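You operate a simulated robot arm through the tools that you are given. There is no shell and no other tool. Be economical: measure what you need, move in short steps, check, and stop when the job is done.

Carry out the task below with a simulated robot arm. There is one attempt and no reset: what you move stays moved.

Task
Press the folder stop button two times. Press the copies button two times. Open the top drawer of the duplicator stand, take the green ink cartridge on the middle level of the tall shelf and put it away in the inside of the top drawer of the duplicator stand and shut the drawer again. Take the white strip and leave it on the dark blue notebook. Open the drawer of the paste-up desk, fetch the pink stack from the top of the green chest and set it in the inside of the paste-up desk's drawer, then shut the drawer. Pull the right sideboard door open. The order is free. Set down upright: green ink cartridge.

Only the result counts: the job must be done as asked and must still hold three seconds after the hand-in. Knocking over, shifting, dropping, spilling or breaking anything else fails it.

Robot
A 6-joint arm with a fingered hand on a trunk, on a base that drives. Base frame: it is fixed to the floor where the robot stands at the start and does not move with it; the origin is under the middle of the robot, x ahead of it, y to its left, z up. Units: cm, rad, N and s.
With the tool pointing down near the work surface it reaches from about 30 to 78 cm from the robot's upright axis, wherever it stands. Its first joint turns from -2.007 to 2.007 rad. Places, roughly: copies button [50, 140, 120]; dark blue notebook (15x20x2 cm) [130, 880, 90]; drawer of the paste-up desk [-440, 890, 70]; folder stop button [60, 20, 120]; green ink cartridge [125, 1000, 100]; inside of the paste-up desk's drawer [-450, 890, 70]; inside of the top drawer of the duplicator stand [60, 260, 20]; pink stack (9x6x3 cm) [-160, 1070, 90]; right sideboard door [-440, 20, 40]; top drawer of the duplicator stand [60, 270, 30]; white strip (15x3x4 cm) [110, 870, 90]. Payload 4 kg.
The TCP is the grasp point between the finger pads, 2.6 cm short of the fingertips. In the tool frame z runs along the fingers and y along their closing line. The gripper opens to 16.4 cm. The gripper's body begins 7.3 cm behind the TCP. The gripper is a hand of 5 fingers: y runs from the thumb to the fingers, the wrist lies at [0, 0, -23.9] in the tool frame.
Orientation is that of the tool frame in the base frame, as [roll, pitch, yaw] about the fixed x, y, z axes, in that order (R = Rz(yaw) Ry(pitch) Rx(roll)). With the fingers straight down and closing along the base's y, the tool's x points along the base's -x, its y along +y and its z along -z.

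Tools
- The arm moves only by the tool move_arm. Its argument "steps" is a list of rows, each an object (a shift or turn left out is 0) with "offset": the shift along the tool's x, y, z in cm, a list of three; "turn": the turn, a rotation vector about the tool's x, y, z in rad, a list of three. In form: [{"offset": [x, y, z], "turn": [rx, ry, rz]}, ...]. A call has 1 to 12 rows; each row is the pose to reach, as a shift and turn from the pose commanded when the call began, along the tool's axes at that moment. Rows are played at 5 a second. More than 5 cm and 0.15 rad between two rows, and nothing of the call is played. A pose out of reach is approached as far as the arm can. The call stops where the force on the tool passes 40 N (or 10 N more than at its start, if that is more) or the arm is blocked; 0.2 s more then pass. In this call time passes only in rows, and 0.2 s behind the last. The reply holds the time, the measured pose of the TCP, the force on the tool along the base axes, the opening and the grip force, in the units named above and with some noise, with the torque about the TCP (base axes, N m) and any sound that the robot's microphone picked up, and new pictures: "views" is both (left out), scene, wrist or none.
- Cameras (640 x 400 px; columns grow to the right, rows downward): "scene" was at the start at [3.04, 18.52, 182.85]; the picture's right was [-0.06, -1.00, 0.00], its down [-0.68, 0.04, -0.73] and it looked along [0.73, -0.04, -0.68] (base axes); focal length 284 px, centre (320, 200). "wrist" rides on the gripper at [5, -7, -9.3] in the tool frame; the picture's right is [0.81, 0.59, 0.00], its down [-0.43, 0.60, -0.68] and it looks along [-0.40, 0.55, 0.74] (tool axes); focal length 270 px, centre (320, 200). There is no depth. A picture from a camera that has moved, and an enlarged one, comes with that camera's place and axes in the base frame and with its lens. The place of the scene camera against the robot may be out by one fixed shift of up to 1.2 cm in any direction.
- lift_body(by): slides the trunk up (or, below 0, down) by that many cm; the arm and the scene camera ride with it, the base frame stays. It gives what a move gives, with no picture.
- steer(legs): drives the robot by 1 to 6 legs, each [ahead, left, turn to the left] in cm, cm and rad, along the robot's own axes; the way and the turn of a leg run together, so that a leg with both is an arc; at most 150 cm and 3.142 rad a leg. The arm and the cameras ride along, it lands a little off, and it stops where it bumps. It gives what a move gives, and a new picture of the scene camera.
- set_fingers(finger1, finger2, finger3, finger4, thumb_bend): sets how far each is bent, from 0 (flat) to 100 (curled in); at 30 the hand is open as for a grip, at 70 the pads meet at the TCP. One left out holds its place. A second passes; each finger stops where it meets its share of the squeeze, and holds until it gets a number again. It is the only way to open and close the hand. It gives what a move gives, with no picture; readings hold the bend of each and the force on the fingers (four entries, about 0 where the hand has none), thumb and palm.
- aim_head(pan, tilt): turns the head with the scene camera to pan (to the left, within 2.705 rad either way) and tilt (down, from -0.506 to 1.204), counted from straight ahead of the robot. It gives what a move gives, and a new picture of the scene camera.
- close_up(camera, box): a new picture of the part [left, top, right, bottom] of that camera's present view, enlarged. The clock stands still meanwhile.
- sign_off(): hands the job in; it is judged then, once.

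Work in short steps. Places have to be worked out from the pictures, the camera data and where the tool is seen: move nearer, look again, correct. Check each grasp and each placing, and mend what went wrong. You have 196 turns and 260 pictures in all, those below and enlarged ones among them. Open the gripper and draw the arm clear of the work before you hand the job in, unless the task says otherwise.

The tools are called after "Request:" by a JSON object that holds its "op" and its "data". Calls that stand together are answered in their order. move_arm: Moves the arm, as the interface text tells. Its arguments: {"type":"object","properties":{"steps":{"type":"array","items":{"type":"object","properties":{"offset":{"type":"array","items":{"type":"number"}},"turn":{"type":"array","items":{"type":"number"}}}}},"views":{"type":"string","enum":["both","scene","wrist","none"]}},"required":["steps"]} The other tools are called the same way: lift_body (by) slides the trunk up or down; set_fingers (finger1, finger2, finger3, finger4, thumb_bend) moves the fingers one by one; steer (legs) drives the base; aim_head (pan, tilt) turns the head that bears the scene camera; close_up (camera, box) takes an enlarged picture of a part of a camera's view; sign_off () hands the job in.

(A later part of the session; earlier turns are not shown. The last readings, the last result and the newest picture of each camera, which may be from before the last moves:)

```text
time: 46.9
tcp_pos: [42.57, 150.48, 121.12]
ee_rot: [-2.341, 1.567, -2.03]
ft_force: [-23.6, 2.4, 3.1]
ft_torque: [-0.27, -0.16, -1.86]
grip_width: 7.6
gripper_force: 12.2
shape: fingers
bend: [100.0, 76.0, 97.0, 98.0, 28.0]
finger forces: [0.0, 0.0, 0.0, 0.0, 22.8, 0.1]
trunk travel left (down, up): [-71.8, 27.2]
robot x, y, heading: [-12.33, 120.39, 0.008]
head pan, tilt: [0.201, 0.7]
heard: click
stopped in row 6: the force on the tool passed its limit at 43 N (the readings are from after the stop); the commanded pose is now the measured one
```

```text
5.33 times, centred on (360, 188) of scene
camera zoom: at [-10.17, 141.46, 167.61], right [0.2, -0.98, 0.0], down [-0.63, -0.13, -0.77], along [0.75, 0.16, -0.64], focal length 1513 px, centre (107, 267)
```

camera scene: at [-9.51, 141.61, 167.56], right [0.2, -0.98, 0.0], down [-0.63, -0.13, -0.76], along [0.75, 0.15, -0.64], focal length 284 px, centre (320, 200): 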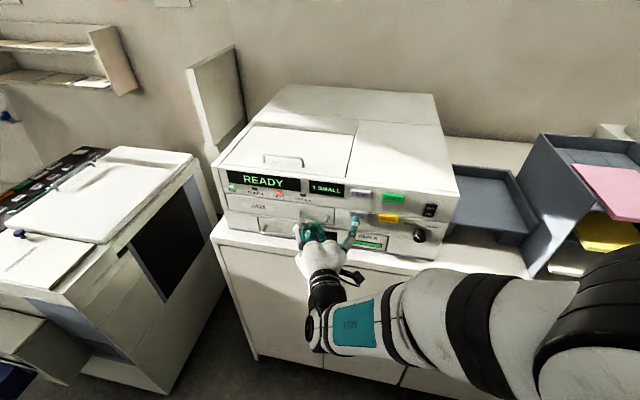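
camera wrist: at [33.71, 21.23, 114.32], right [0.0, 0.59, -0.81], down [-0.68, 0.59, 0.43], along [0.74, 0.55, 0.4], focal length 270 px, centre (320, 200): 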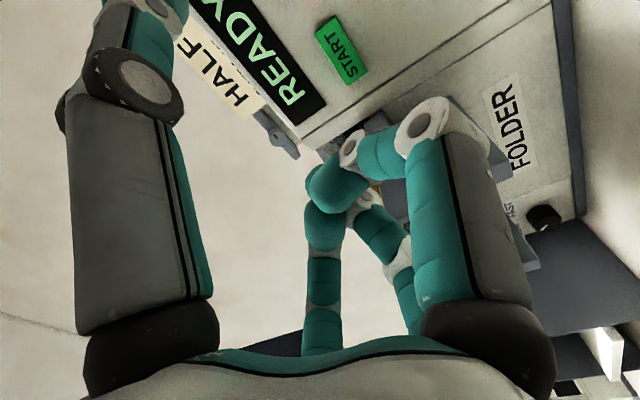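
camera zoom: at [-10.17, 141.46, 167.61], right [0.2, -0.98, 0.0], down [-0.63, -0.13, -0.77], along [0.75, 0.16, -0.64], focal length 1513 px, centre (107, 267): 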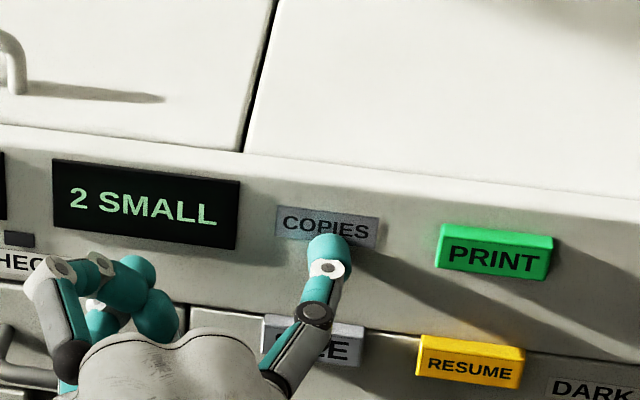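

The display went to "2", so one press counted. I back off, let the button release, and press again more gently.

Request:
{"op": "move_arm", "data": {"steps": [{"offset": [0, 0.3, -0.95]}, {"offset": [0, 0.6, -1.9]}, {"offset": [0, 0.6, -1.9]}, {"offset": [0, 0.6, -1.9]}], "views": "none"}}

Request:
{"op": "move_arm", "data": {"steps": [{"offset": [0, -0.24, 0.76]}, {"offset": [0, -0.36, 1.15]}, {"offset": [0, -0.45, 1.43]}, {"offset": [0, -0.51, 1.62]}, {"offset": [0, -0.54, 1.72]}], "views": "none"}}

Request:
{"op": "close_up", "data": {"camera": "scene", "box": [300, 150, 420, 225]}}

```text
time: 47.9
tcp_pos: [41.23, 150.46, 121.01]
ee_rot: [-3.083, 1.565, -2.777]
ft_force: [-0.4, -0.1, -0.2]
ft_torque: [-0.01, 0.02, 0.02]
grip_width: 7.48
gripper_force: 0.1
shape: fingers
bend: [100.0, 76.0, 97.0, 98.0, 30.0]
finger forces: [0.1, 0.0, 0.1, 0.1, 0.1, 0.0]
trunk travel left (down, up): [-71.8, 27.2]
robot x, y, heading: [-12.69, 120.55, 0.002]
head pan, tilt: [0.201, 0.7]
```

```text
time: 49.1
tcp_pos: [42.52, 150.43, 121.05]
ee_rot: [-2.901, 1.565, -2.593]
ft_force: [-21.9, 2.5, -5.2]
ft_torque: [0.36, 0.15, -1.77]
grip_width: 7.5
gripper_force: 10.7
shape: fingers
bend: [100.0, 76.0, 97.0, 98.0, 29.0]
finger forces: [0.1, 0.0, 0.0, 0.0, 21.9, 0.0]
trunk travel left (down, up): [-71.8, 27.2]
robot x, y, heading: [-13.06, 120.53, 0.005]
head pan, tilt: [0.201, 0.7]
heard: click
```

```text
5.33 times, centred on (360, 188) of scene
camera zoom: at [-10.01, 141.52, 167.57], right [0.2, -0.98, 0.0], down [-0.63, -0.13, -0.77], along [0.75, 0.16, -0.64], focal length 1513 px, centre (107, 267)
```

zoom: 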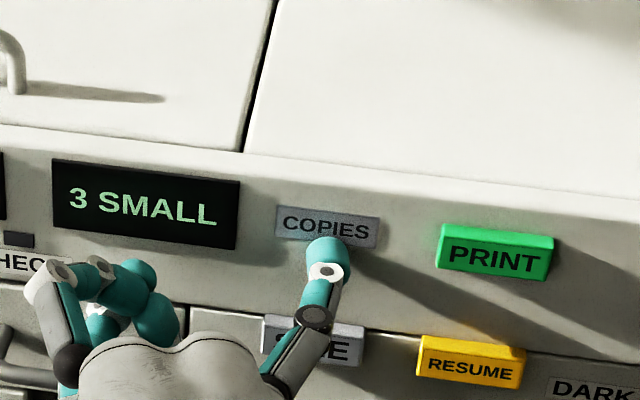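

"3 SMALL", so both presses counted. I retreat and look left at the duplicator stand.

Request:
{"op": "move_arm", "data": {"steps": [{"offset": [0, 0.6, -1.9]}, {"offset": [0, 1.8, -5.7]}], "views": "none"}}

Request:
{"op": "steer", "data": {"legs": [[-10, 25, 0]]}}

Request:
{"op": "aim_head", "data": {"pan": 0.8, "tilt": 0.8}}

```text
time: 49.7
tcp_pos: [36.93, 150.41, 121.06]
ee_rot: [-3.028, 1.567, -2.723]
ft_force: [0.0, -0.3, -0.6]
ft_torque: [0.01, 0.02, -0.05]
grip_width: 7.46
gripper_force: 0.1
shape: fingers
bend: [100.0, 76.0, 97.0, 98.0, 30.0]
finger forces: [0.0, 0.0, 0.0, 0.1, 0.1, 0.0]
trunk travel left (down, up): [-71.8, 27.2]
robot x, y, heading: [-12.32, 120.77, 0.005]
head pan, tilt: [0.201, 0.7]
```

```text
time: 50.6
tcp_pos: [36.13, 153.48, 121.02]
ee_rot: [-3.121, 1.565, -2.802]
ft_force: [0.3, 0.2, 0.6]
ft_torque: [0.02, 0.01, 0.0]
grip_width: 7.48
gripper_force: 0.1
shape: fingers
bend: [100.0, 76.0, 97.0, 98.0, 30.0]
finger forces: [0.0, 0.0, 0.0, 0.0, 0.1, 0.1]
trunk travel left (down, up): [-71.8, 27.2]
robot x, y, heading: [-13.18, 123.22, 0.014]
head pan, tilt: [0.201, 0.7]
stopped in leg 1: the robot was blocked; the commanded pose is now the measured one
camera scene: at [-10.28, 143.93, 167.59], right [0.21, -0.98, 0.0], down [-0.63, -0.14, -0.76], along [0.75, 0.16, -0.64], focal length 284 px, centre (320, 200)
```

scene: 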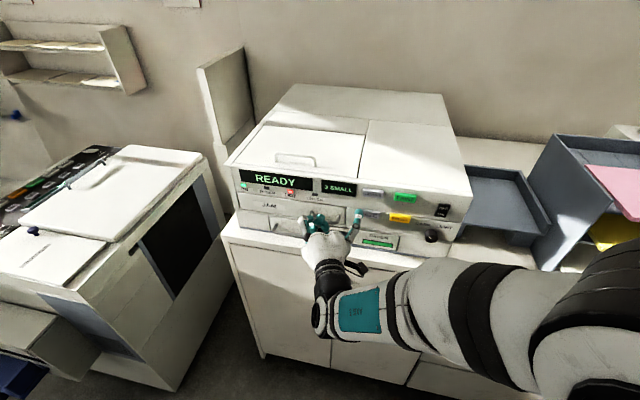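

```text
time: 51.6
tcp_pos: [35.88, 153.35, 121.08]
ee_rot: [-3.013, 1.566, -2.695]
ft_force: [-0.6, -0.7, 0.7]
ft_torque: [-0.02, 0.02, 0.01]
grip_width: 7.45
gripper_force: 0.1
shape: fingers
bend: [100.0, 76.0, 97.0, 98.0, 30.0]
finger forces: [0.0, 0.0, 0.0, 0.0, 0.0, 0.0]
trunk travel left (down, up): [-71.8, 27.2]
robot x, y, heading: [-13.17, 123.44, 0.015]
head pan, tilt: [0.799, 0.799]
camera scene: at [-13.16, 148.06, 166.76], right [0.73, -0.69, 0.0], down [-0.49, -0.52, -0.7], along [0.48, 0.51, -0.72], focal length 284 px, centre (320, 200)
```

scene: 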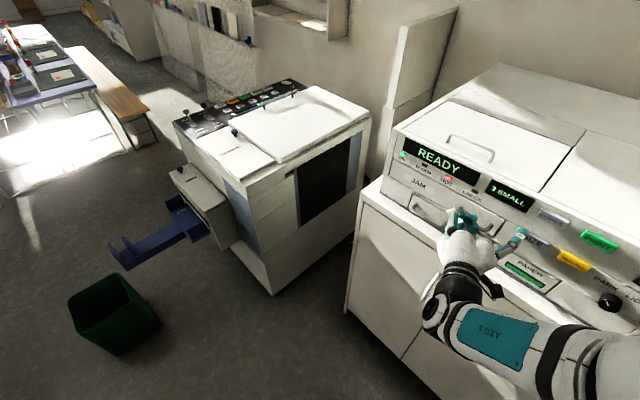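

The stand's drawer seems to face +y (left). I look around for a route.

Request:
{"op": "aim_head", "data": {"pan": 1.6, "tilt": 0.45}}

Request:
{"op": "aim_head", "data": {"pan": 2.5, "tilt": 0.7}}

```text
time: 52.8
tcp_pos: [36.05, 153.49, 121.09]
ee_rot: [-3.02, 1.565, -2.7]
ft_force: [0.1, -0.8, -0.5]
ft_torque: [-0.01, -0.01, -0.02]
grip_width: 7.44
gripper_force: 0.1
shape: fingers
bend: [100.0, 76.0, 97.0, 98.0, 30.0]
finger forces: [0.0, 0.0, 0.0, 0.1, 0.0, 0.0]
trunk travel left (down, up): [-71.8, 27.2]
robot x, y, heading: [-13.47, 123.29, 0.014]
head pan, tilt: [1.6, 0.45]
camera scene: at [-19.1, 151.38, 169.79], right [1.0, 0.04, 0.0], down [0.02, -0.44, -0.9], along [-0.04, 0.9, -0.44], focal length 284 px, centre (320, 200)
```

scene: 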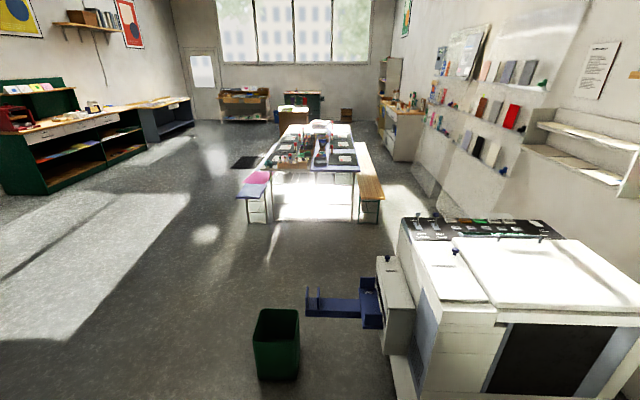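

```text
time: 54.0
tcp_pos: [36.06, 153.54, 121.12]
ee_rot: [-3.017, 1.566, -2.701]
ft_force: [-0.1, 0.2, -0.3]
ft_torque: [0.05, 0.01, -0.04]
grip_width: 7.44
gripper_force: 0.1
shape: fingers
bend: [100.0, 76.0, 97.0, 98.0, 30.0]
finger forces: [0.1, 0.0, 0.1, 0.0, 0.1, 0.1]
trunk travel left (down, up): [-71.8, 27.2]
robot x, y, heading: [-13.32, 122.86, 0.017]
head pan, tilt: [2.499, 0.7]
camera scene: at [-25.58, 147.19, 167.58], right [0.59, 0.81, 0.0], down [0.52, -0.38, -0.77], along [-0.62, 0.45, -0.64], focal length 284 px, centre (320, 200)
```

scene: 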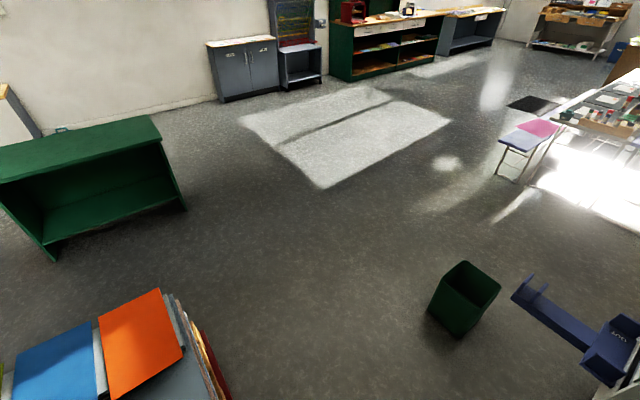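

The rack's far end is near y≈138; the bin is at (-51, 267). I raise the trunk, slide left, back out to x≈-110, and continue left past the bin.

Request:
{"op": "lift_body", "data": {"by": 20}}

Request:
{"op": "steer", "data": {"legs": [[1, 0, 0], [0, 55, 0], [-97, 0, -0.015], [0, 120, 0]]}}

Request:
{"op": "aim_head", "data": {"pan": -0.2, "tilt": 0.5}}

```text
time: 56.1
tcp_pos: [35.8, 153.41, 141.25]
ee_rot: [-3.011, 1.566, -2.695]
ft_force: [-0.1, -0.1, -0.6]
ft_torque: [0.0, -0.03, 0.01]
grip_width: 7.47
gripper_force: 0.1
shape: fingers
bend: [100.0, 76.0, 97.0, 98.0, 30.0]
finger forces: [0.0, 0.0, 0.0, 0.0, 0.0, 0.0]
trunk travel left (down, up): [-91.8, 7.2]
robot x, y, heading: [-13.04, 123.42, 0.013]
head pan, tilt: [2.499, 0.7]
```

```text
time: 57.7
tcp_pos: [36.68, 159.79, 141.09]
ee_rot: [-2.775, 1.565, -2.427]
ft_force: [-0.2, -0.6, 0.5]
ft_torque: [0.04, -0.01, -0.03]
grip_width: 7.45
gripper_force: 0.1
shape: fingers
bend: [100.0, 76.0, 97.0, 98.0, 30.0]
finger forces: [0.0, 0.0, 0.1, 0.1, 0.0, 0.1]
trunk travel left (down, up): [-91.8, 7.2]
robot x, y, heading: [-11.5, 127.72, 0.043]
head pan, tilt: [2.499, 0.7]
stopped in leg 2: the robot was blocked; the commanded pose is now the measured one
camera scene: at [-24.69, 151.52, 187.56], right [0.56, 0.83, 0.0], down [0.53, -0.36, -0.76], along [-0.63, 0.43, -0.64], focal length 284 px, centre (320, 200)
```

scene: 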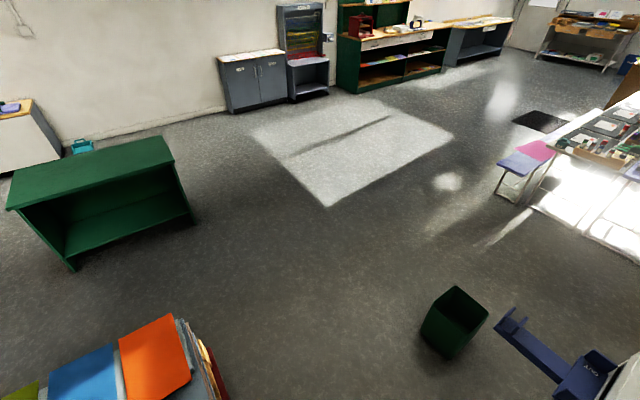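

```text
time: 60.1
tcp_pos: [36.67, 159.69, 141.11]
ee_rot: [-2.986, 1.566, -2.638]
ft_force: [0.6, 0.4, -0.2]
ft_torque: [0.0, 0.02, 0.0]
grip_width: 7.42
gripper_force: 0.1
shape: fingers
bend: [100.0, 76.0, 97.0, 98.0, 30.0]
finger forces: [0.1, 0.1, 0.1, 0.0, 0.0, 0.1]
trunk travel left (down, up): [-91.8, 7.2]
robot x, y, heading: [-11.5, 127.71, 0.044]
head pan, tilt: [-0.201, 0.499]
camera scene: at [-8.63, 145.21, 189.35], right [-0.15, -0.99, 0.0], down [-0.47, 0.07, -0.88], along [0.87, -0.13, -0.48], focal length 284 px, centre (320, 200)
```

scene: 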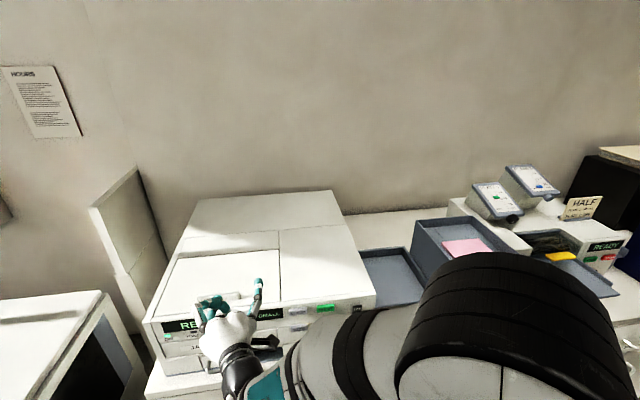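

The base is catching the rack corner. I go right a little, forward to x≈-3, straighten, then left.

Request:
{"op": "steer", "data": {"legs": [[0, -4, 0], [9, 0, -0.044], [0, 62, 0]]}}

```text
time: 64.8
tcp_pos: [47.21, 215.56, 141.04]
ee_rot: [-2.912, 1.567, -2.611]
ft_force: [0.2, -0.4, 0.4]
ft_torque: [0.02, 0.02, 0.02]
grip_width: 7.44
gripper_force: 0.0
shape: fingers
bend: [100.0, 76.0, 97.0, 98.0, 30.0]
finger forces: [0.1, 0.0, 0.1, 0.1, 0.0, 0.1]
trunk travel left (down, up): [-91.8, 7.2]
robot x, y, heading: [-2.11, 186.03, -0.001]
head pan, tilt: [-0.201, 0.499]
camera scene: at [1.27, 203.34, 189.34], right [-0.2, -0.98, 0.0], down [-0.47, 0.1, -0.88], along [0.86, -0.18, -0.48], focal length 284 px, centre (320, 200)
```

scene: 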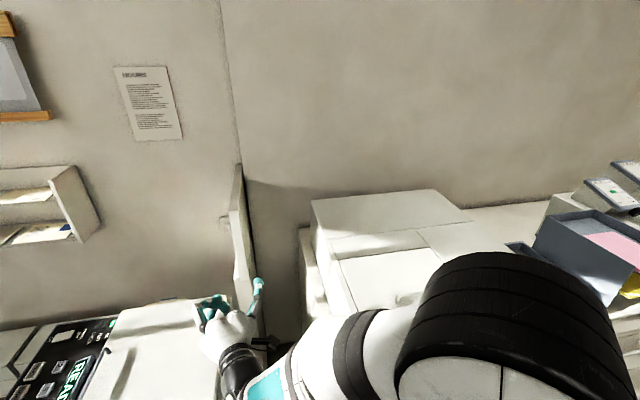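

Clear of the rack. I back out and go left past the bin.

Request:
{"op": "steer", "data": {"legs": [[-112, 0, 0], [0, 130, 0]]}}

Request:
{"op": "aim_head", "data": {"pan": -0.1, "tilt": 0.5}}

Request:
{"op": "aim_head", "data": {"pan": 0.6, "tilt": 0.3}}

```text
time: 76.6
tcp_pos: [-64.53, 346.69, 141.17]
ee_rot: [-2.947, 1.566, -2.643]
ft_force: [0.2, -0.7, 0.8]
ft_torque: [0.01, 0.02, 0.02]
grip_width: 7.44
gripper_force: 0.1
shape: fingers
bend: [100.0, 76.0, 97.0, 98.0, 30.0]
finger forces: [0.0, 0.1, 0.0, 0.1, 0.0, 0.1]
trunk travel left (down, up): [-91.8, 7.2]
robot x, y, heading: [-114.34, 317.1, 0.001]
head pan, tilt: [-0.201, 0.499]
camera scene: at [-110.4, 334.37, 189.35], right [-0.2, -0.98, 0.0], down [-0.47, 0.09, -0.88], along [0.86, -0.17, -0.48], focal length 284 px, centre (320, 200)
```

scene: 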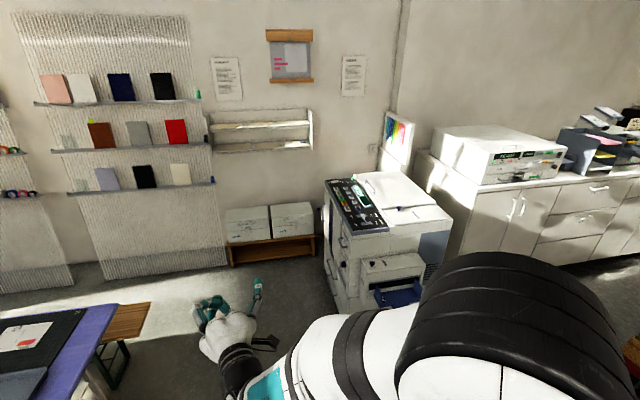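

```text
time: 77.3
tcp_pos: [-64.43, 346.71, 141.11]
ee_rot: [-2.996, 1.565, -2.692]
ft_force: [-0.2, 0.0, -0.1]
ft_torque: [-0.03, -0.06, -0.02]
grip_width: 7.42
gripper_force: 0.1
shape: fingers
bend: [100.0, 76.0, 97.0, 98.0, 30.0]
finger forces: [0.0, 0.0, 0.1, 0.0, 0.0, 0.1]
trunk travel left (down, up): [-91.8, 7.2]
robot x, y, heading: [-113.77, 316.84, 0.005]
head pan, tilt: [-0.099, 0.499]
camera scene: at [-110.26, 335.22, 189.35], right [-0.1, -1.0, 0.0], down [-0.48, 0.05, -0.88], along [0.87, -0.09, -0.48], focal length 284 px, centre (320, 200)
```

scene: 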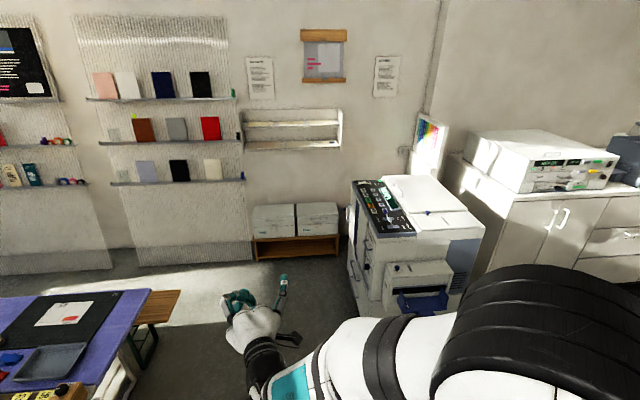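

```text
time: 78.4
tcp_pos: [-64.48, 346.69, 141.12]
ee_rot: [-2.989, 1.566, -2.684]
ft_force: [-0.3, 0.3, 0.1]
ft_torque: [0.03, -0.03, -0.01]
grip_width: 7.45
gripper_force: 0.1
shape: fingers
bend: [100.0, 76.0, 97.0, 98.0, 30.0]
finger forces: [0.0, 0.1, 0.0, 0.1, 0.0, 0.0]
trunk travel left (down, up): [-91.8, 7.2]
robot x, y, heading: [-113.85, 317.02, -0.001]
head pan, tilt: [0.6, 0.3]
camera scene: at [-111.62, 341.41, 191.19], right [0.57, -0.82, 0.0], down [-0.24, -0.17, -0.96], along [0.79, 0.54, -0.3], focal length 284 px, centre (320, 200)
```

scene: 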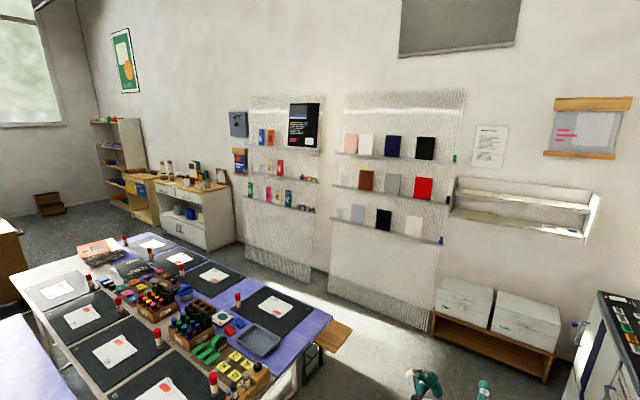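

The duplicator's handles are on its +y side. I zoom on it.

Request:
{"op": "aim_head", "data": {"pan": -0.1, "tilt": 0.6}}

Request:
{"op": "close_up", "data": {"camera": "scene", "box": [320, 130, 480, 290]}}

```text
time: 79.4
tcp_pos: [-64.46, 346.7, 141.11]
ee_rot: [-2.979, 1.566, -2.674]
ft_force: [-0.7, 0.2, -0.3]
ft_torque: [-0.01, 0.03, 0.02]
grip_width: 7.43
gripper_force: 0.1
shape: fingers
bend: [100.0, 76.0, 97.0, 98.0, 30.0]
finger forces: [0.1, 0.1, 0.1, 0.0, 0.0, 0.0]
trunk travel left (down, up): [-91.8, 7.2]
robot x, y, heading: [-114.2, 317.57, 0.003]
head pan, tilt: [-0.099, 0.6]
camera scene: at [-110.52, 335.28, 188.45], right [-0.1, -1.0, 0.0], down [-0.56, 0.05, -0.83], along [0.82, -0.08, -0.56], focal length 284 px, centre (320, 200)
```

scene: 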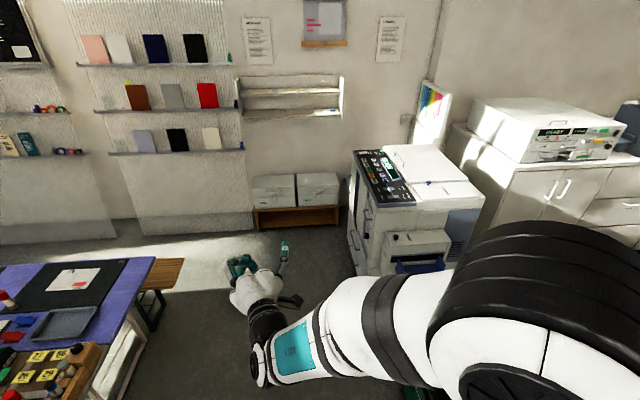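

```text
2.50 times, centred on (400, 210) of scene
camera zoom: at [-110.52, 335.28, 188.45], right [-0.1, -1.0, 0.0], down [-0.56, 0.05, -0.83], along [0.82, -0.08, -0.56], focal length 709 px, centre (120, 175)
```

zoom: 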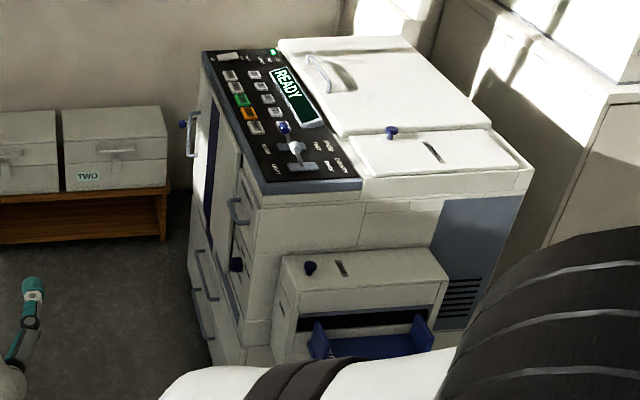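

Handle of the stand's top drawer lies at about (60, 289, 30), facing +y. I go to y≈365, turn right to face -y, and check the surroundings.

Request:
{"op": "steer", "data": {"legs": [[0, 46, 0], [0, 0, -1.571]]}}

Request:
{"op": "aim_head", "data": {"pan": 0.9, "tilt": 0.6}}

```text
time: 86.0
tcp_pos: [-84.61, 313.92, 141.1]
ee_rot: [-2.996, 1.565, 2.022]
ft_force: [0.9, 0.4, 0.2]
ft_torque: [-0.02, -0.03, 0.0]
grip_width: 7.47
gripper_force: 0.0
shape: fingers
bend: [100.0, 76.0, 97.0, 98.0, 30.0]
finger forces: [0.0, 0.1, 0.0, 0.0, 0.0, 0.0]
trunk travel left (down, up): [-91.8, 7.2]
robot x, y, heading: [-114.35, 363.42, -1.569]
head pan, tilt: [-0.099, 0.6]
camera scene: at [-95.83, 361.13, 188.44], right [-1.0, 0.1, 0.0], down [0.05, 0.56, -0.83], along [-0.08, -0.82, -0.56], focal length 284 px, centre (320, 200)
```

scene: 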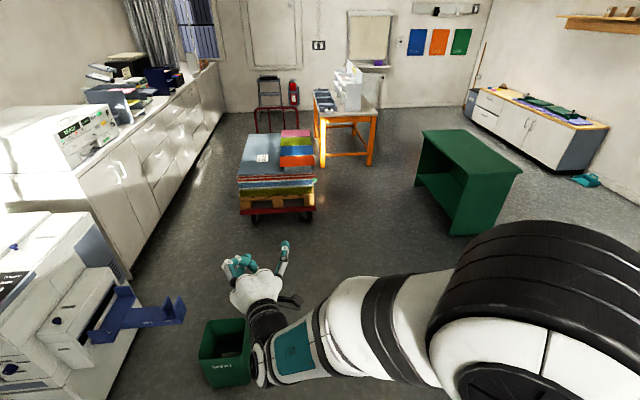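

```text
time: 87.3
tcp_pos: [-84.65, 313.9, 141.27]
ee_rot: [-2.982, 1.565, 2.037]
ft_force: [0.4, 1.0, 0.0]
ft_torque: [-0.01, 0.01, 0.01]
grip_width: 7.43
gripper_force: 0.1
shape: fingers
bend: [100.0, 76.0, 97.0, 98.0, 30.0]
finger forces: [0.1, 0.0, 0.0, 0.0, 0.0, 0.1]
trunk travel left (down, up): [-91.8, 7.2]
robot x, y, heading: [-114.5, 363.65, -1.568]
head pan, tilt: [0.901, 0.6]
camera scene: at [-88.04, 364.46, 188.44], right [-0.62, -0.79, 0.0], down [-0.44, 0.35, -0.83], along [0.65, -0.51, -0.56], focal length 284 px, centre (320, 200)
```

scene: 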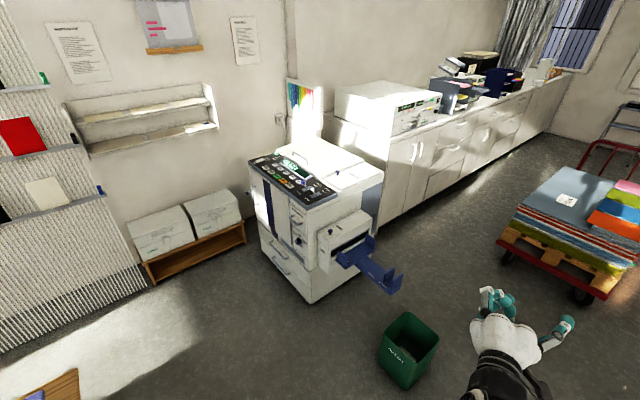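

Now the stand's face is visible. I zoom in on the drawers.

Request:
{"op": "close_up", "data": {"camera": "scene", "box": [230, 140, 400, 310]}}

```text
2.35 times, centred on (315, 225) of scene
camera zoom: at [-88.04, 364.46, 188.44], right [-0.62, -0.79, 0.0], down [-0.44, 0.35, -0.83], along [0.65, -0.51, -0.56], focal length 668 px, centre (332, 141)
```

zoom: 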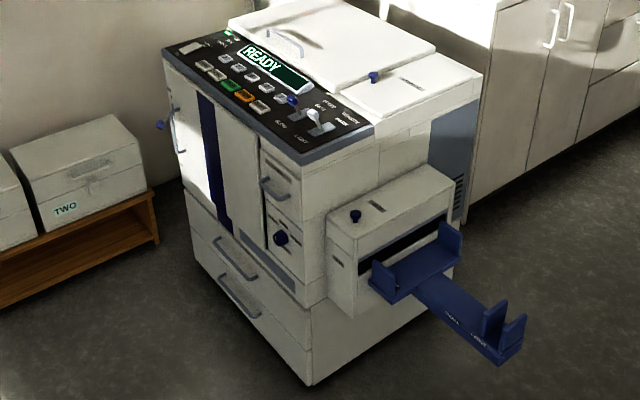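

The handle is at about (60, 290, 29), a horizontal bar along x. I strafe left (+x) to stand in front of it.

Request:
{"op": "steer", "data": {"legs": [[0, 120, 0], [0, 52, 0]]}}

Request:
{"op": "aim_head", "data": {"pan": 0.0, "tilt": 1.0}}

```text
time: 96.0
tcp_pos: [87.09, 313.23, 140.97]
ee_rot: [-2.892, 1.567, 2.118]
ft_force: [-0.4, 0.5, -0.5]
ft_torque: [0.03, 0.05, 0.01]
grip_width: 7.45
gripper_force: 0.0
shape: fingers
bend: [100.0, 76.0, 97.0, 98.0, 30.0]
finger forces: [0.1, 0.1, 0.0, 0.0, 0.0, 0.0]
trunk travel left (down, up): [-91.8, 7.2]
robot x, y, heading: [58.0, 362.66, -1.576]
head pan, tilt: [0.901, 0.6]
camera scene: at [84.33, 363.76, 188.43], right [-0.63, -0.78, 0.0], down [-0.44, 0.35, -0.82], along [0.64, -0.52, -0.57], focal length 284 px, centre (320, 200)
```

scene: 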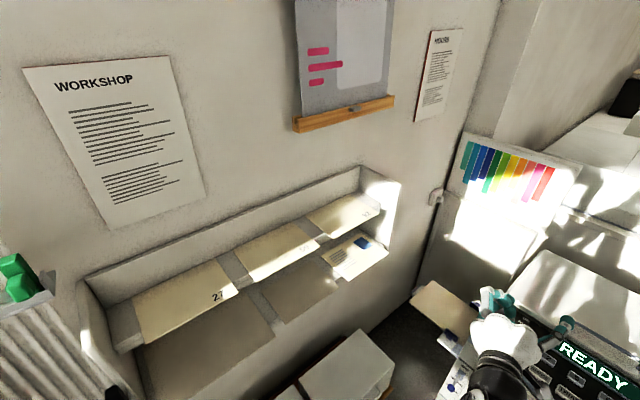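

```text
time: 97.2
tcp_pos: [87.13, 313.21, 141.01]
ee_rot: [-2.979, 1.567, 2.03]
ft_force: [0.2, -0.4, 0.1]
ft_torque: [-0.02, -0.02, -0.01]
grip_width: 7.45
gripper_force: 0.0
shape: fingers
bend: [100.0, 76.0, 97.0, 98.0, 30.0]
finger forces: [0.0, 0.0, 0.0, 0.1, 0.0, 0.1]
trunk travel left (down, up): [-91.8, 7.2]
robot x, y, heading: [58.3, 362.8, -1.576]
head pan, tilt: [0.0, 1.0]
camera scene: at [77.31, 362.33, 185.25], right [-1.0, 0.01, 0.0], down [0.01, 0.84, -0.54], along [0.0, -0.54, -0.84], focal length 284 px, centre (320, 200)
```

scene: 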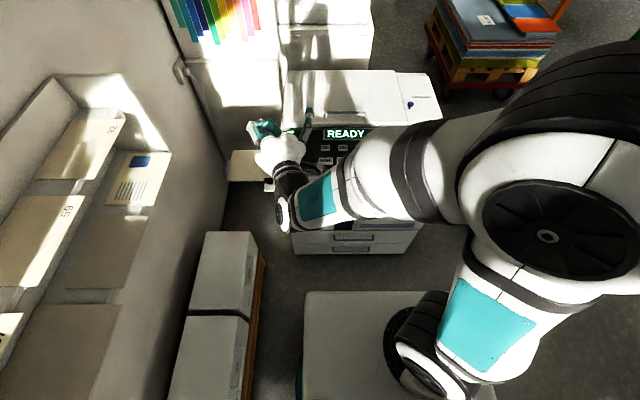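

The drawers are in view. I zoom in on the handles to measure.

Request:
{"op": "close_up", "data": {"camera": "scene", "box": [280, 210, 440, 310]}}

```text
4.00 times, centred on (360, 260) of scene
camera zoom: at [77.31, 362.33, 185.25], right [-1.0, 0.01, 0.0], down [0.01, 0.84, -0.54], along [0.0, -0.54, -0.84], focal length 1135 px, centre (160, -40)
```

zoom: 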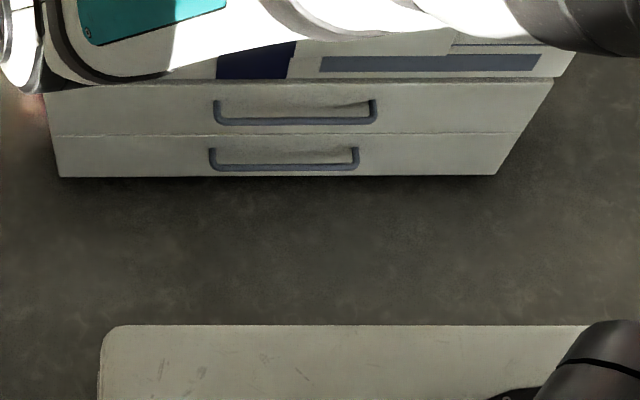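

The top handle: bar at (57, 290.4, 29), 24 cm long with about 3.5 cm standoff. I reorient the hand to fingers-up, thumb-down and pitched 45° down.

Request:
{"op": "move_arm", "data": {"steps": [{"turn": [0.15, 0, 0]}, {"turn": [0.3, 0, 0]}], "views": "none"}}

Request:
{"op": "move_arm", "data": {"steps": [{"turn": [0, 0, 0.15]}, {"turn": [0, 0, 0.3]}, {"turn": [0, 0, 0.45]}, {"turn": [0, 0, 0.6]}, {"turn": [0, 0, 0.75]}, {"turn": [0, 0, 0.9]}, {"turn": [0, 0, 1.05]}, {"turn": [0, 0, 1.2]}, {"turn": [0, 0, 1.35]}, {"turn": [0, 0, 1.5]}, {"turn": [0, 0, 1.571]}], "views": "none"}}

Request:
{"op": "set_fingers", "data": {"finger1": 56, "finger2": 56, "finger3": 56, "finger4": 56, "thumb_bend": 40}}

Request:
{"op": "move_arm", "data": {"steps": [{"turn": [0.15, 0, 0]}, {"turn": [0.3, 0, 0]}, {"turn": [0.45, 0, 0]}, {"turn": [0.6, 0, 0]}, {"turn": [0.75, 0, 0]}], "views": "both"}}

```text
time: 97.8
tcp_pos: [87.18, 313.2, 141.02]
ee_rot: [-2.645, 1.566, 2.063]
ft_force: [0.0, 0.2, 0.1]
ft_torque: [-0.01, -0.01, -0.01]
grip_width: 7.45
gripper_force: 0.0
shape: fingers
bend: [100.0, 76.0, 97.0, 98.0, 30.0]
finger forces: [0.0, 0.0, 0.1, 0.0, 0.0, 0.0]
trunk travel left (down, up): [-91.8, 7.2]
robot x, y, heading: [57.69, 362.9, -1.576]
head pan, tilt: [0.0, 1.0]
```

```text
time: 100.2
tcp_pos: [87.2, 313.21, 141.05]
ee_rot: [1.574, 0.001, -0.003]
ft_force: [-0.1, -0.3, 0.2]
ft_torque: [0.0, 0.01, -0.01]
grip_width: 7.46
gripper_force: 0.2
shape: fingers
bend: [100.0, 76.0, 97.0, 98.0, 30.0]
finger forces: [0.0, 0.0, 0.1, 0.0, 0.0, 0.0]
trunk travel left (down, up): [-91.8, 7.2]
robot x, y, heading: [57.58, 363.18, -1.58]
head pan, tilt: [0.0, 1.0]
```

```text
time: 101.2
tcp_pos: [87.21, 313.25, 141.11]
ee_rot: [1.573, 0.002, -0.004]
ft_force: [0.2, -0.2, -0.2]
ft_torque: [-0.02, -0.01, 0.0]
grip_width: 5.29
gripper_force: 0.1
shape: fingers
bend: [56.0, 56.0, 56.0, 56.0, 40.0]
finger forces: [0.0, 0.0, 0.0, 0.0, 0.1, 0.0]
trunk travel left (down, up): [-91.8, 7.2]
robot x, y, heading: [58.35, 362.52, -1.58]
head pan, tilt: [0.0, 1.0]
```

```text
time: 102.5
tcp_pos: [87.2, 313.07, 141.05]
ee_rot: [2.324, 0.001, -0.003]
ft_force: [-0.1, 0.8, -0.1]
ft_torque: [-0.03, -0.01, -0.01]
grip_width: 5.32
gripper_force: 0.0
shape: fingers
bend: [56.0, 56.0, 56.0, 56.0, 40.0]
finger forces: [0.0, 0.1, 0.0, 0.0, 0.1, 0.0]
trunk travel left (down, up): [-91.8, 7.2]
robot x, y, heading: [58.06, 363.25, -1.578]
head pan, tilt: [0.0, 1.0]
camera scene: at [77.3, 362.28, 185.24], right [-1.0, 0.01, 0.0], down [0.01, 0.84, -0.54], along [0.0, -0.54, -0.84], focal length 284 px, centre (320, 200)
camera wrist: at [92.17, 324.65, 142.5], right [0.81, -0.41, 0.43], down [-0.43, 0.09, 0.9], along [-0.4, -0.91, -0.1], focal length 270 px, centre (320, 200)
```

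scene: 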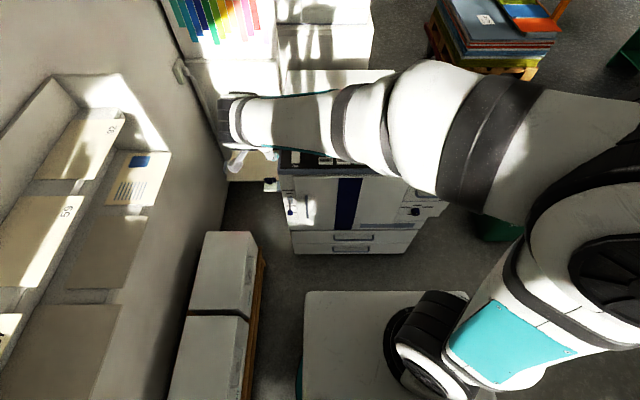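
wrist: 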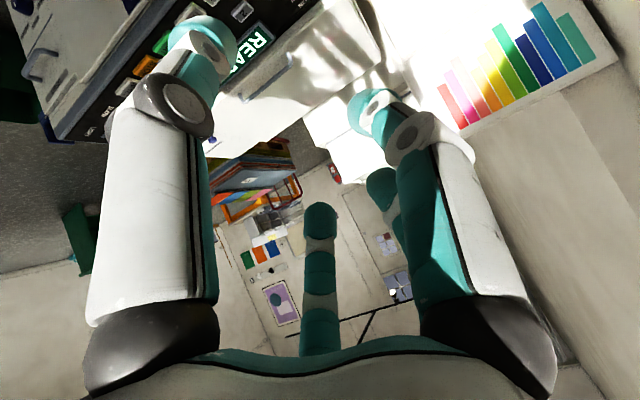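

Orientation is good. I center the TCP on the handle's x and lower the trunk while staying back from the machine.

Request:
{"op": "move_arm", "data": {"steps": [{"offset": [-5, 0, 0]}, {"offset": [-10, 0, 0]}, {"offset": [-15, 0, 0]}, {"offset": [-20, 0, 0]}, {"offset": [-25, 0, 0]}, {"offset": [-30, 0, 0]}], "views": "none"}}

Request:
{"op": "lift_body", "data": {"by": -60}}

Request:
{"op": "aim_head", "data": {"pan": 0.0, "tilt": 0.8}}

```text
time: 103.8
tcp_pos: [56.83, 310.16, 139.58]
ee_rot: [2.323, -0.002, -0.009]
ft_force: [0.6, -0.8, -0.7]
ft_torque: [0.0, -0.02, 0.01]
grip_width: 5.27
gripper_force: 0.1
shape: fingers
bend: [56.0, 56.0, 56.0, 56.0, 40.0]
finger forces: [0.0, 0.0, 0.0, 0.0, 0.1, 0.1]
out of reach, approached as far as the arm can: row 4, 5, 6
trunk travel left (down, up): [-91.8, 7.2]
robot x, y, heading: [57.67, 362.98, -1.576]
head pan, tilt: [0.0, 1.0]
```

```text
refused: -60 is not a number from -40 to 40
```

```text
time: 104.6
tcp_pos: [57.1, 310.2, 139.73]
ee_rot: [2.325, -0.002, -0.01]
ft_force: [0.2, 0.3, 0.2]
ft_torque: [-0.01, -0.01, 0.01]
grip_width: 5.27
gripper_force: 0.1
shape: fingers
bend: [56.0, 56.0, 56.0, 56.0, 40.0]
finger forces: [0.0, 0.0, 0.1, 0.0, 0.1, 0.0]
trunk travel left (down, up): [-91.8, 7.2]
robot x, y, heading: [58.08, 362.96, -1.584]
head pan, tilt: [0.0, 0.799]
camera scene: at [77.29, 361.24, 186.75], right [-1.0, 0.01, 0.0], down [0.0, 0.72, -0.7], along [0.0, -0.7, -0.72], focal length 284 px, centre (320, 200)
```

scene: 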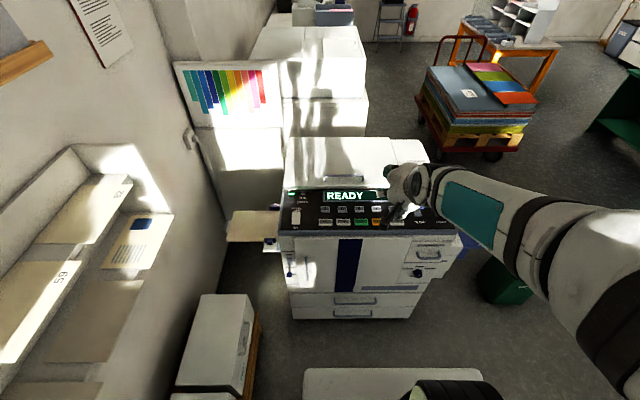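

I lower in two stages.

Request:
{"op": "lift_body", "data": {"by": -40}}

Request:
{"op": "lift_body", "data": {"by": -40}}

Request:
{"op": "aim_head", "data": {"pan": 0.0, "tilt": 0.7}}

```text
time: 108.4
tcp_pos: [56.97, 310.08, 99.64]
ee_rot: [2.323, 0.003, -0.003]
ft_force: [-0.5, -1.0, 0.2]
ft_torque: [0.03, 0.0, 0.0]
grip_width: 5.32
gripper_force: 0.1
shape: fingers
bend: [56.0, 56.0, 56.0, 56.0, 40.0]
finger forces: [0.0, 0.1, 0.0, 0.0, 0.0, 0.1]
trunk travel left (down, up): [-51.8, 47.2]
robot x, y, heading: [57.5, 363.03, -1.579]
head pan, tilt: [0.0, 0.799]
```

```text
time: 112.2
tcp_pos: [57.07, 310.14, 57.3]
ee_rot: [2.374, 0.0, -0.005]
ft_force: [-0.3, 0.4, -0.1]
ft_torque: [0.03, 0.0, 0.01]
grip_width: 5.31
gripper_force: 0.1
shape: fingers
bend: [56.0, 56.0, 56.0, 56.0, 40.0]
finger forces: [0.0, 0.0, 0.0, 0.0, 0.0, 0.0]
trunk travel left (down, up): [-11.8, 87.2]
robot x, y, heading: [57.99, 362.84, -1.572]
head pan, tilt: [0.0, 0.799]
```

```text
time: 112.9
tcp_pos: [57.01, 310.02, 57.29]
ee_rot: [2.372, 0.0, -0.004]
ft_force: [0.0, 0.0, 0.7]
ft_torque: [0.03, 0.0, -0.01]
grip_width: 5.31
gripper_force: 0.0
shape: fingers
bend: [56.0, 56.0, 56.0, 56.0, 40.0]
finger forces: [0.0, 0.0, 0.0, 0.1, 0.0, 0.1]
trunk travel left (down, up): [-11.8, 87.2]
robot x, y, heading: [57.8, 362.78, -1.577]
head pan, tilt: [0.0, 0.7]
camera scene: at [77.3, 360.53, 107.5], right [-1.0, 0.01, 0.0], down [0.0, 0.65, -0.76], along [-0.01, -0.76, -0.65], focal length 284 px, centre (320, 200)
```

scene: 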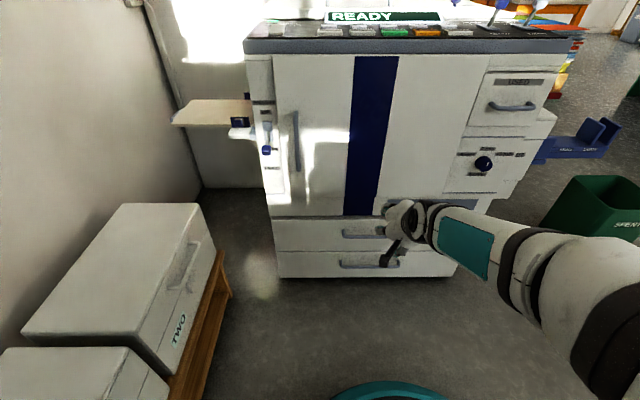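

I zoom in on the handles and the hand.

Request:
{"op": "close_up", "data": {"camera": "scene", "box": [290, 180, 450, 280]}}

```text
4.00 times, centred on (370, 230) of scene
camera zoom: at [77.3, 360.53, 107.5], right [-1.0, 0.01, 0.0], down [0.0, 0.65, -0.76], along [-0.01, -0.76, -0.65], focal length 1135 px, centre (120, 80)
```

zoom: 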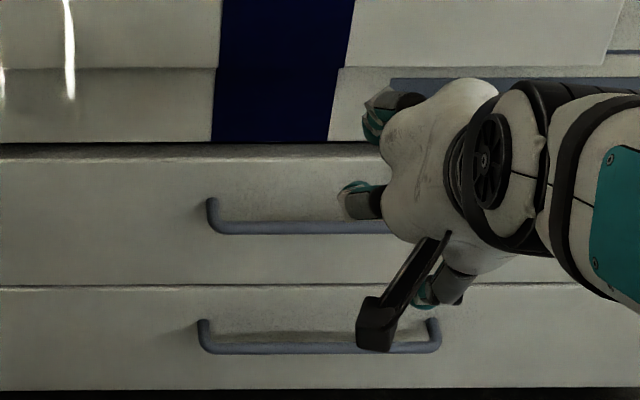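

Bar at about (56.5, 291, 30.3). I lower the trunk 11 cm and come in along the tool axis, stopping 7 cm short to look.

Request:
{"op": "lift_body", "data": {"by": -11}}

Request:
{"op": "move_arm", "data": {"steps": [{"offset": [0, 1, 4]}, {"offset": [0, 2, 8]}, {"offset": [0, 2.5, 12.5]}, {"offset": [0, 2.5, 17]}], "views": "both"}}

Request:
{"op": "close_up", "data": {"camera": "scene", "box": [290, 140, 450, 240]}}

```text
time: 114.3
tcp_pos: [57.13, 309.9, 45.96]
ee_rot: [2.379, 0.002, -0.004]
ft_force: [-0.6, -0.2, -0.5]
ft_torque: [0.0, -0.01, -0.01]
grip_width: 5.31
gripper_force: 0.0
shape: fingers
bend: [56.0, 56.0, 56.0, 56.0, 40.0]
finger forces: [0.0, 0.1, 0.0, 0.0, 0.0, 0.0]
trunk travel left (down, up): [-0.8, 98.2]
robot x, y, heading: [58.24, 362.99, -1.576]
head pan, tilt: [0.0, 0.7]
```

```text
time: 115.3
tcp_pos: [57.2, 298.16, 40.46]
ee_rot: [2.34, 0.09, 0.094]
ft_force: [0.2, 0.8, -0.8]
ft_torque: [0.01, 0.01, 0.0]
grip_width: 5.29
gripper_force: 0.1
shape: fingers
bend: [56.0, 56.0, 56.0, 56.0, 40.0]
finger forces: [0.0, 0.0, 0.1, 0.0, 0.1, 0.0]
out of reach, approached as far as the arm can: row 4
trunk travel left (down, up): [-0.8, 98.2]
robot x, y, heading: [58.17, 363.32, -1.58]
head pan, tilt: [0.0, 0.7]
camera scene: at [77.29, 360.81, 96.57], right [-1.0, 0.01, 0.0], down [0.0, 0.64, -0.77], along [-0.01, -0.77, -0.64], focal length 284 px, centre (320, 200)
camera wrist: at [61.15, 310.15, 41.65], right [0.88, -0.33, 0.35], down [-0.35, 0.04, 0.93], along [-0.32, -0.94, -0.08], focal length 270 px, centre (320, 200)
```

scene: 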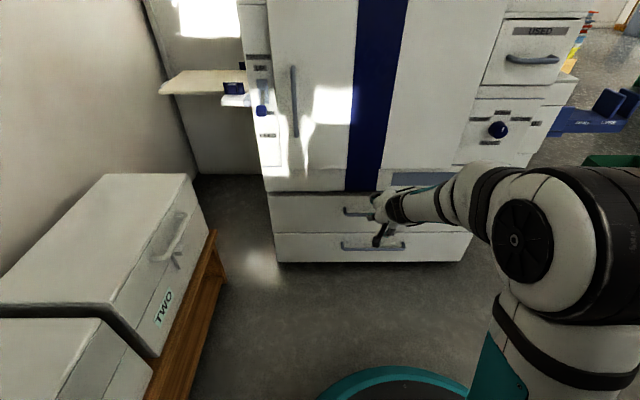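
wrist: 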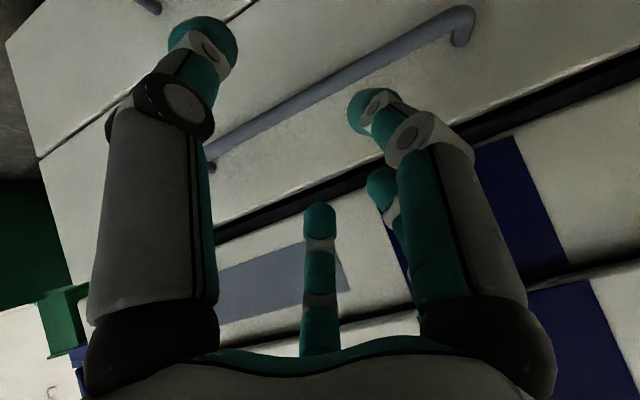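

```text
4.00 times, centred on (370, 190) of scene
camera zoom: at [77.29, 360.81, 96.57], right [-1.0, 0.01, 0.0], down [0.0, 0.64, -0.77], along [-0.01, -0.77, -0.64], focal length 1135 px, centre (120, 240)
```

zoom: 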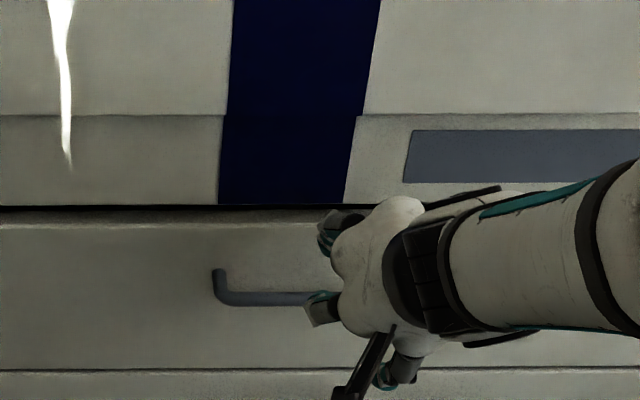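

The wrist limit stops me at this radius. I pull the hand back, drive 12 cm closer, and approach again.

Request:
{"op": "move_arm", "data": {"steps": [{"offset": [0, 0, -4]}, {"offset": [0, 0, -8]}, {"offset": [0, 0, -12]}, {"offset": [0, 0, -15]}], "views": "none"}}

Request:
{"op": "steer", "data": {"legs": [[12, 0, 0.006]]}}

```text
time: 116.5
tcp_pos: [57.38, 308.72, 47.95]
ee_rot: [2.383, 0.002, -0.002]
ft_force: [-0.3, 0.7, -0.2]
ft_torque: [0.01, 0.01, 0.0]
grip_width: 5.3
gripper_force: 0.0
shape: fingers
bend: [56.0, 56.0, 56.0, 56.0, 40.0]
finger forces: [0.1, 0.0, 0.1, 0.0, 0.1, 0.1]
out of reach, approached as far as the arm can: row 1
trunk travel left (down, up): [-0.8, 98.2]
robot x, y, heading: [58.13, 363.22, -1.578]
head pan, tilt: [0.0, 0.7]
stopped in row 4: the arm was blocked; the commanded pose is now the measured one
```

```text
time: 117.8
tcp_pos: [57.66, 296.92, 48.0]
ee_rot: [2.381, 0.003, 0.005]
ft_force: [-0.3, -0.2, -0.6]
ft_torque: [-0.02, 0.01, -0.01]
grip_width: 5.28
gripper_force: 0.0
shape: fingers
bend: [56.0, 56.0, 56.0, 56.0, 40.0]
finger forces: [0.0, 0.1, 0.0, 0.1, 0.0, 0.0]
trunk travel left (down, up): [-0.8, 98.2]
robot x, y, heading: [58.23, 350.94, -1.573]
head pan, tilt: [0.0, 0.7]
camera scene: at [77.27, 348.39, 96.55], right [-1.0, 0.0, 0.0], down [0.0, 0.65, -0.76], along [0.0, -0.76, -0.65], focal length 284 px, centre (320, 200)
```

scene: 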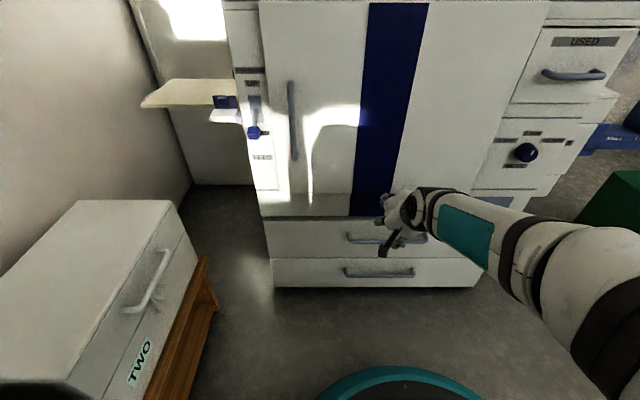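

Now straight down to the pre-grasp height (z≈36), 8 cm short of the bar along the tool axis.

Request:
{"op": "move_arm", "data": {"steps": [{"offset": [0, -2.07, 2.17]}, {"offset": [0, -4.1, 4.3]}, {"offset": [0, -6.2, 6.5]}, {"offset": [0, -8.2, 8.7]}], "views": "both"}}

Request:
{"op": "close_up", "data": {"camera": "scene", "box": [310, 180, 470, 300]}}

```text
time: 118.8
tcp_pos: [57.56, 297.08, 36.56]
ee_rot: [2.376, 0.002, 0.005]
ft_force: [-0.5, -0.5, -1.5]
ft_torque: [0.03, -0.04, -0.03]
grip_width: 5.29
gripper_force: 0.1
shape: fingers
bend: [56.0, 56.0, 56.0, 56.0, 40.0]
finger forces: [0.2, 0.0, 0.0, 0.0, 0.1, 0.0]
out of reach, approached as far as the arm can: row 3
trunk travel left (down, up): [-0.8, 98.2]
robot x, y, heading: [57.97, 351.02, -1.571]
head pan, tilt: [0.0, 0.7]
camera scene: at [77.26, 348.97, 96.59], right [-1.0, 0.0, 0.0], down [0.0, 0.64, -0.77], along [0.0, -0.77, -0.64], focal length 284 px, centre (320, 200)
camera wrist: at [62.51, 308.47, 38.53], right [0.81, -0.42, 0.41], down [-0.43, 0.04, 0.9], along [-0.39, -0.91, -0.15], focal length 270 px, centre (320, 200)
```

scene: 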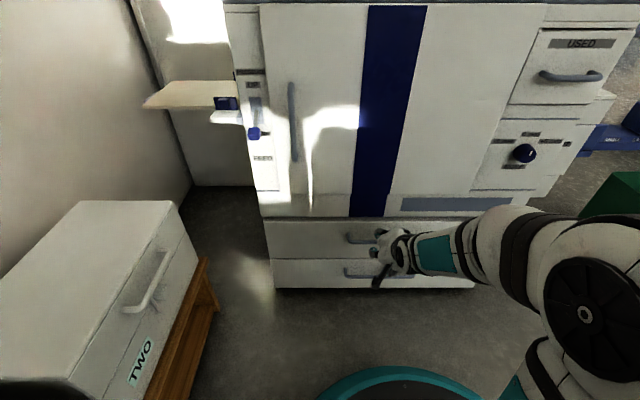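
wrist: 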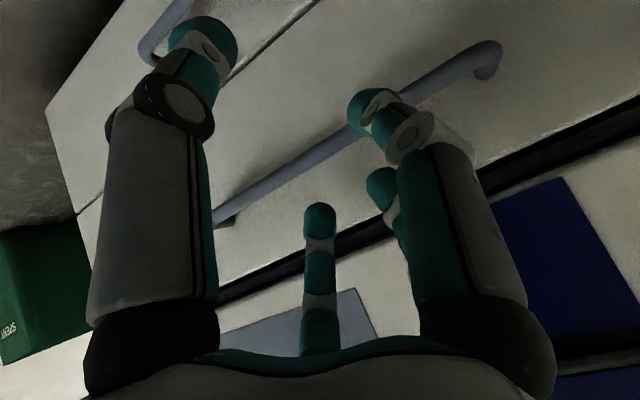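

```text
3.33 times, centred on (390, 240) of scene
camera zoom: at [77.26, 348.97, 96.59], right [-1.0, 0.0, 0.0], down [0.0, 0.64, -0.77], along [0.0, -0.77, -0.64], focal length 946 px, centre (87, 67)
```

zoom: 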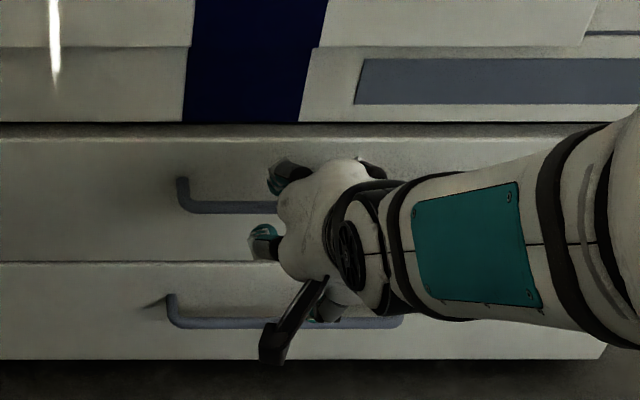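

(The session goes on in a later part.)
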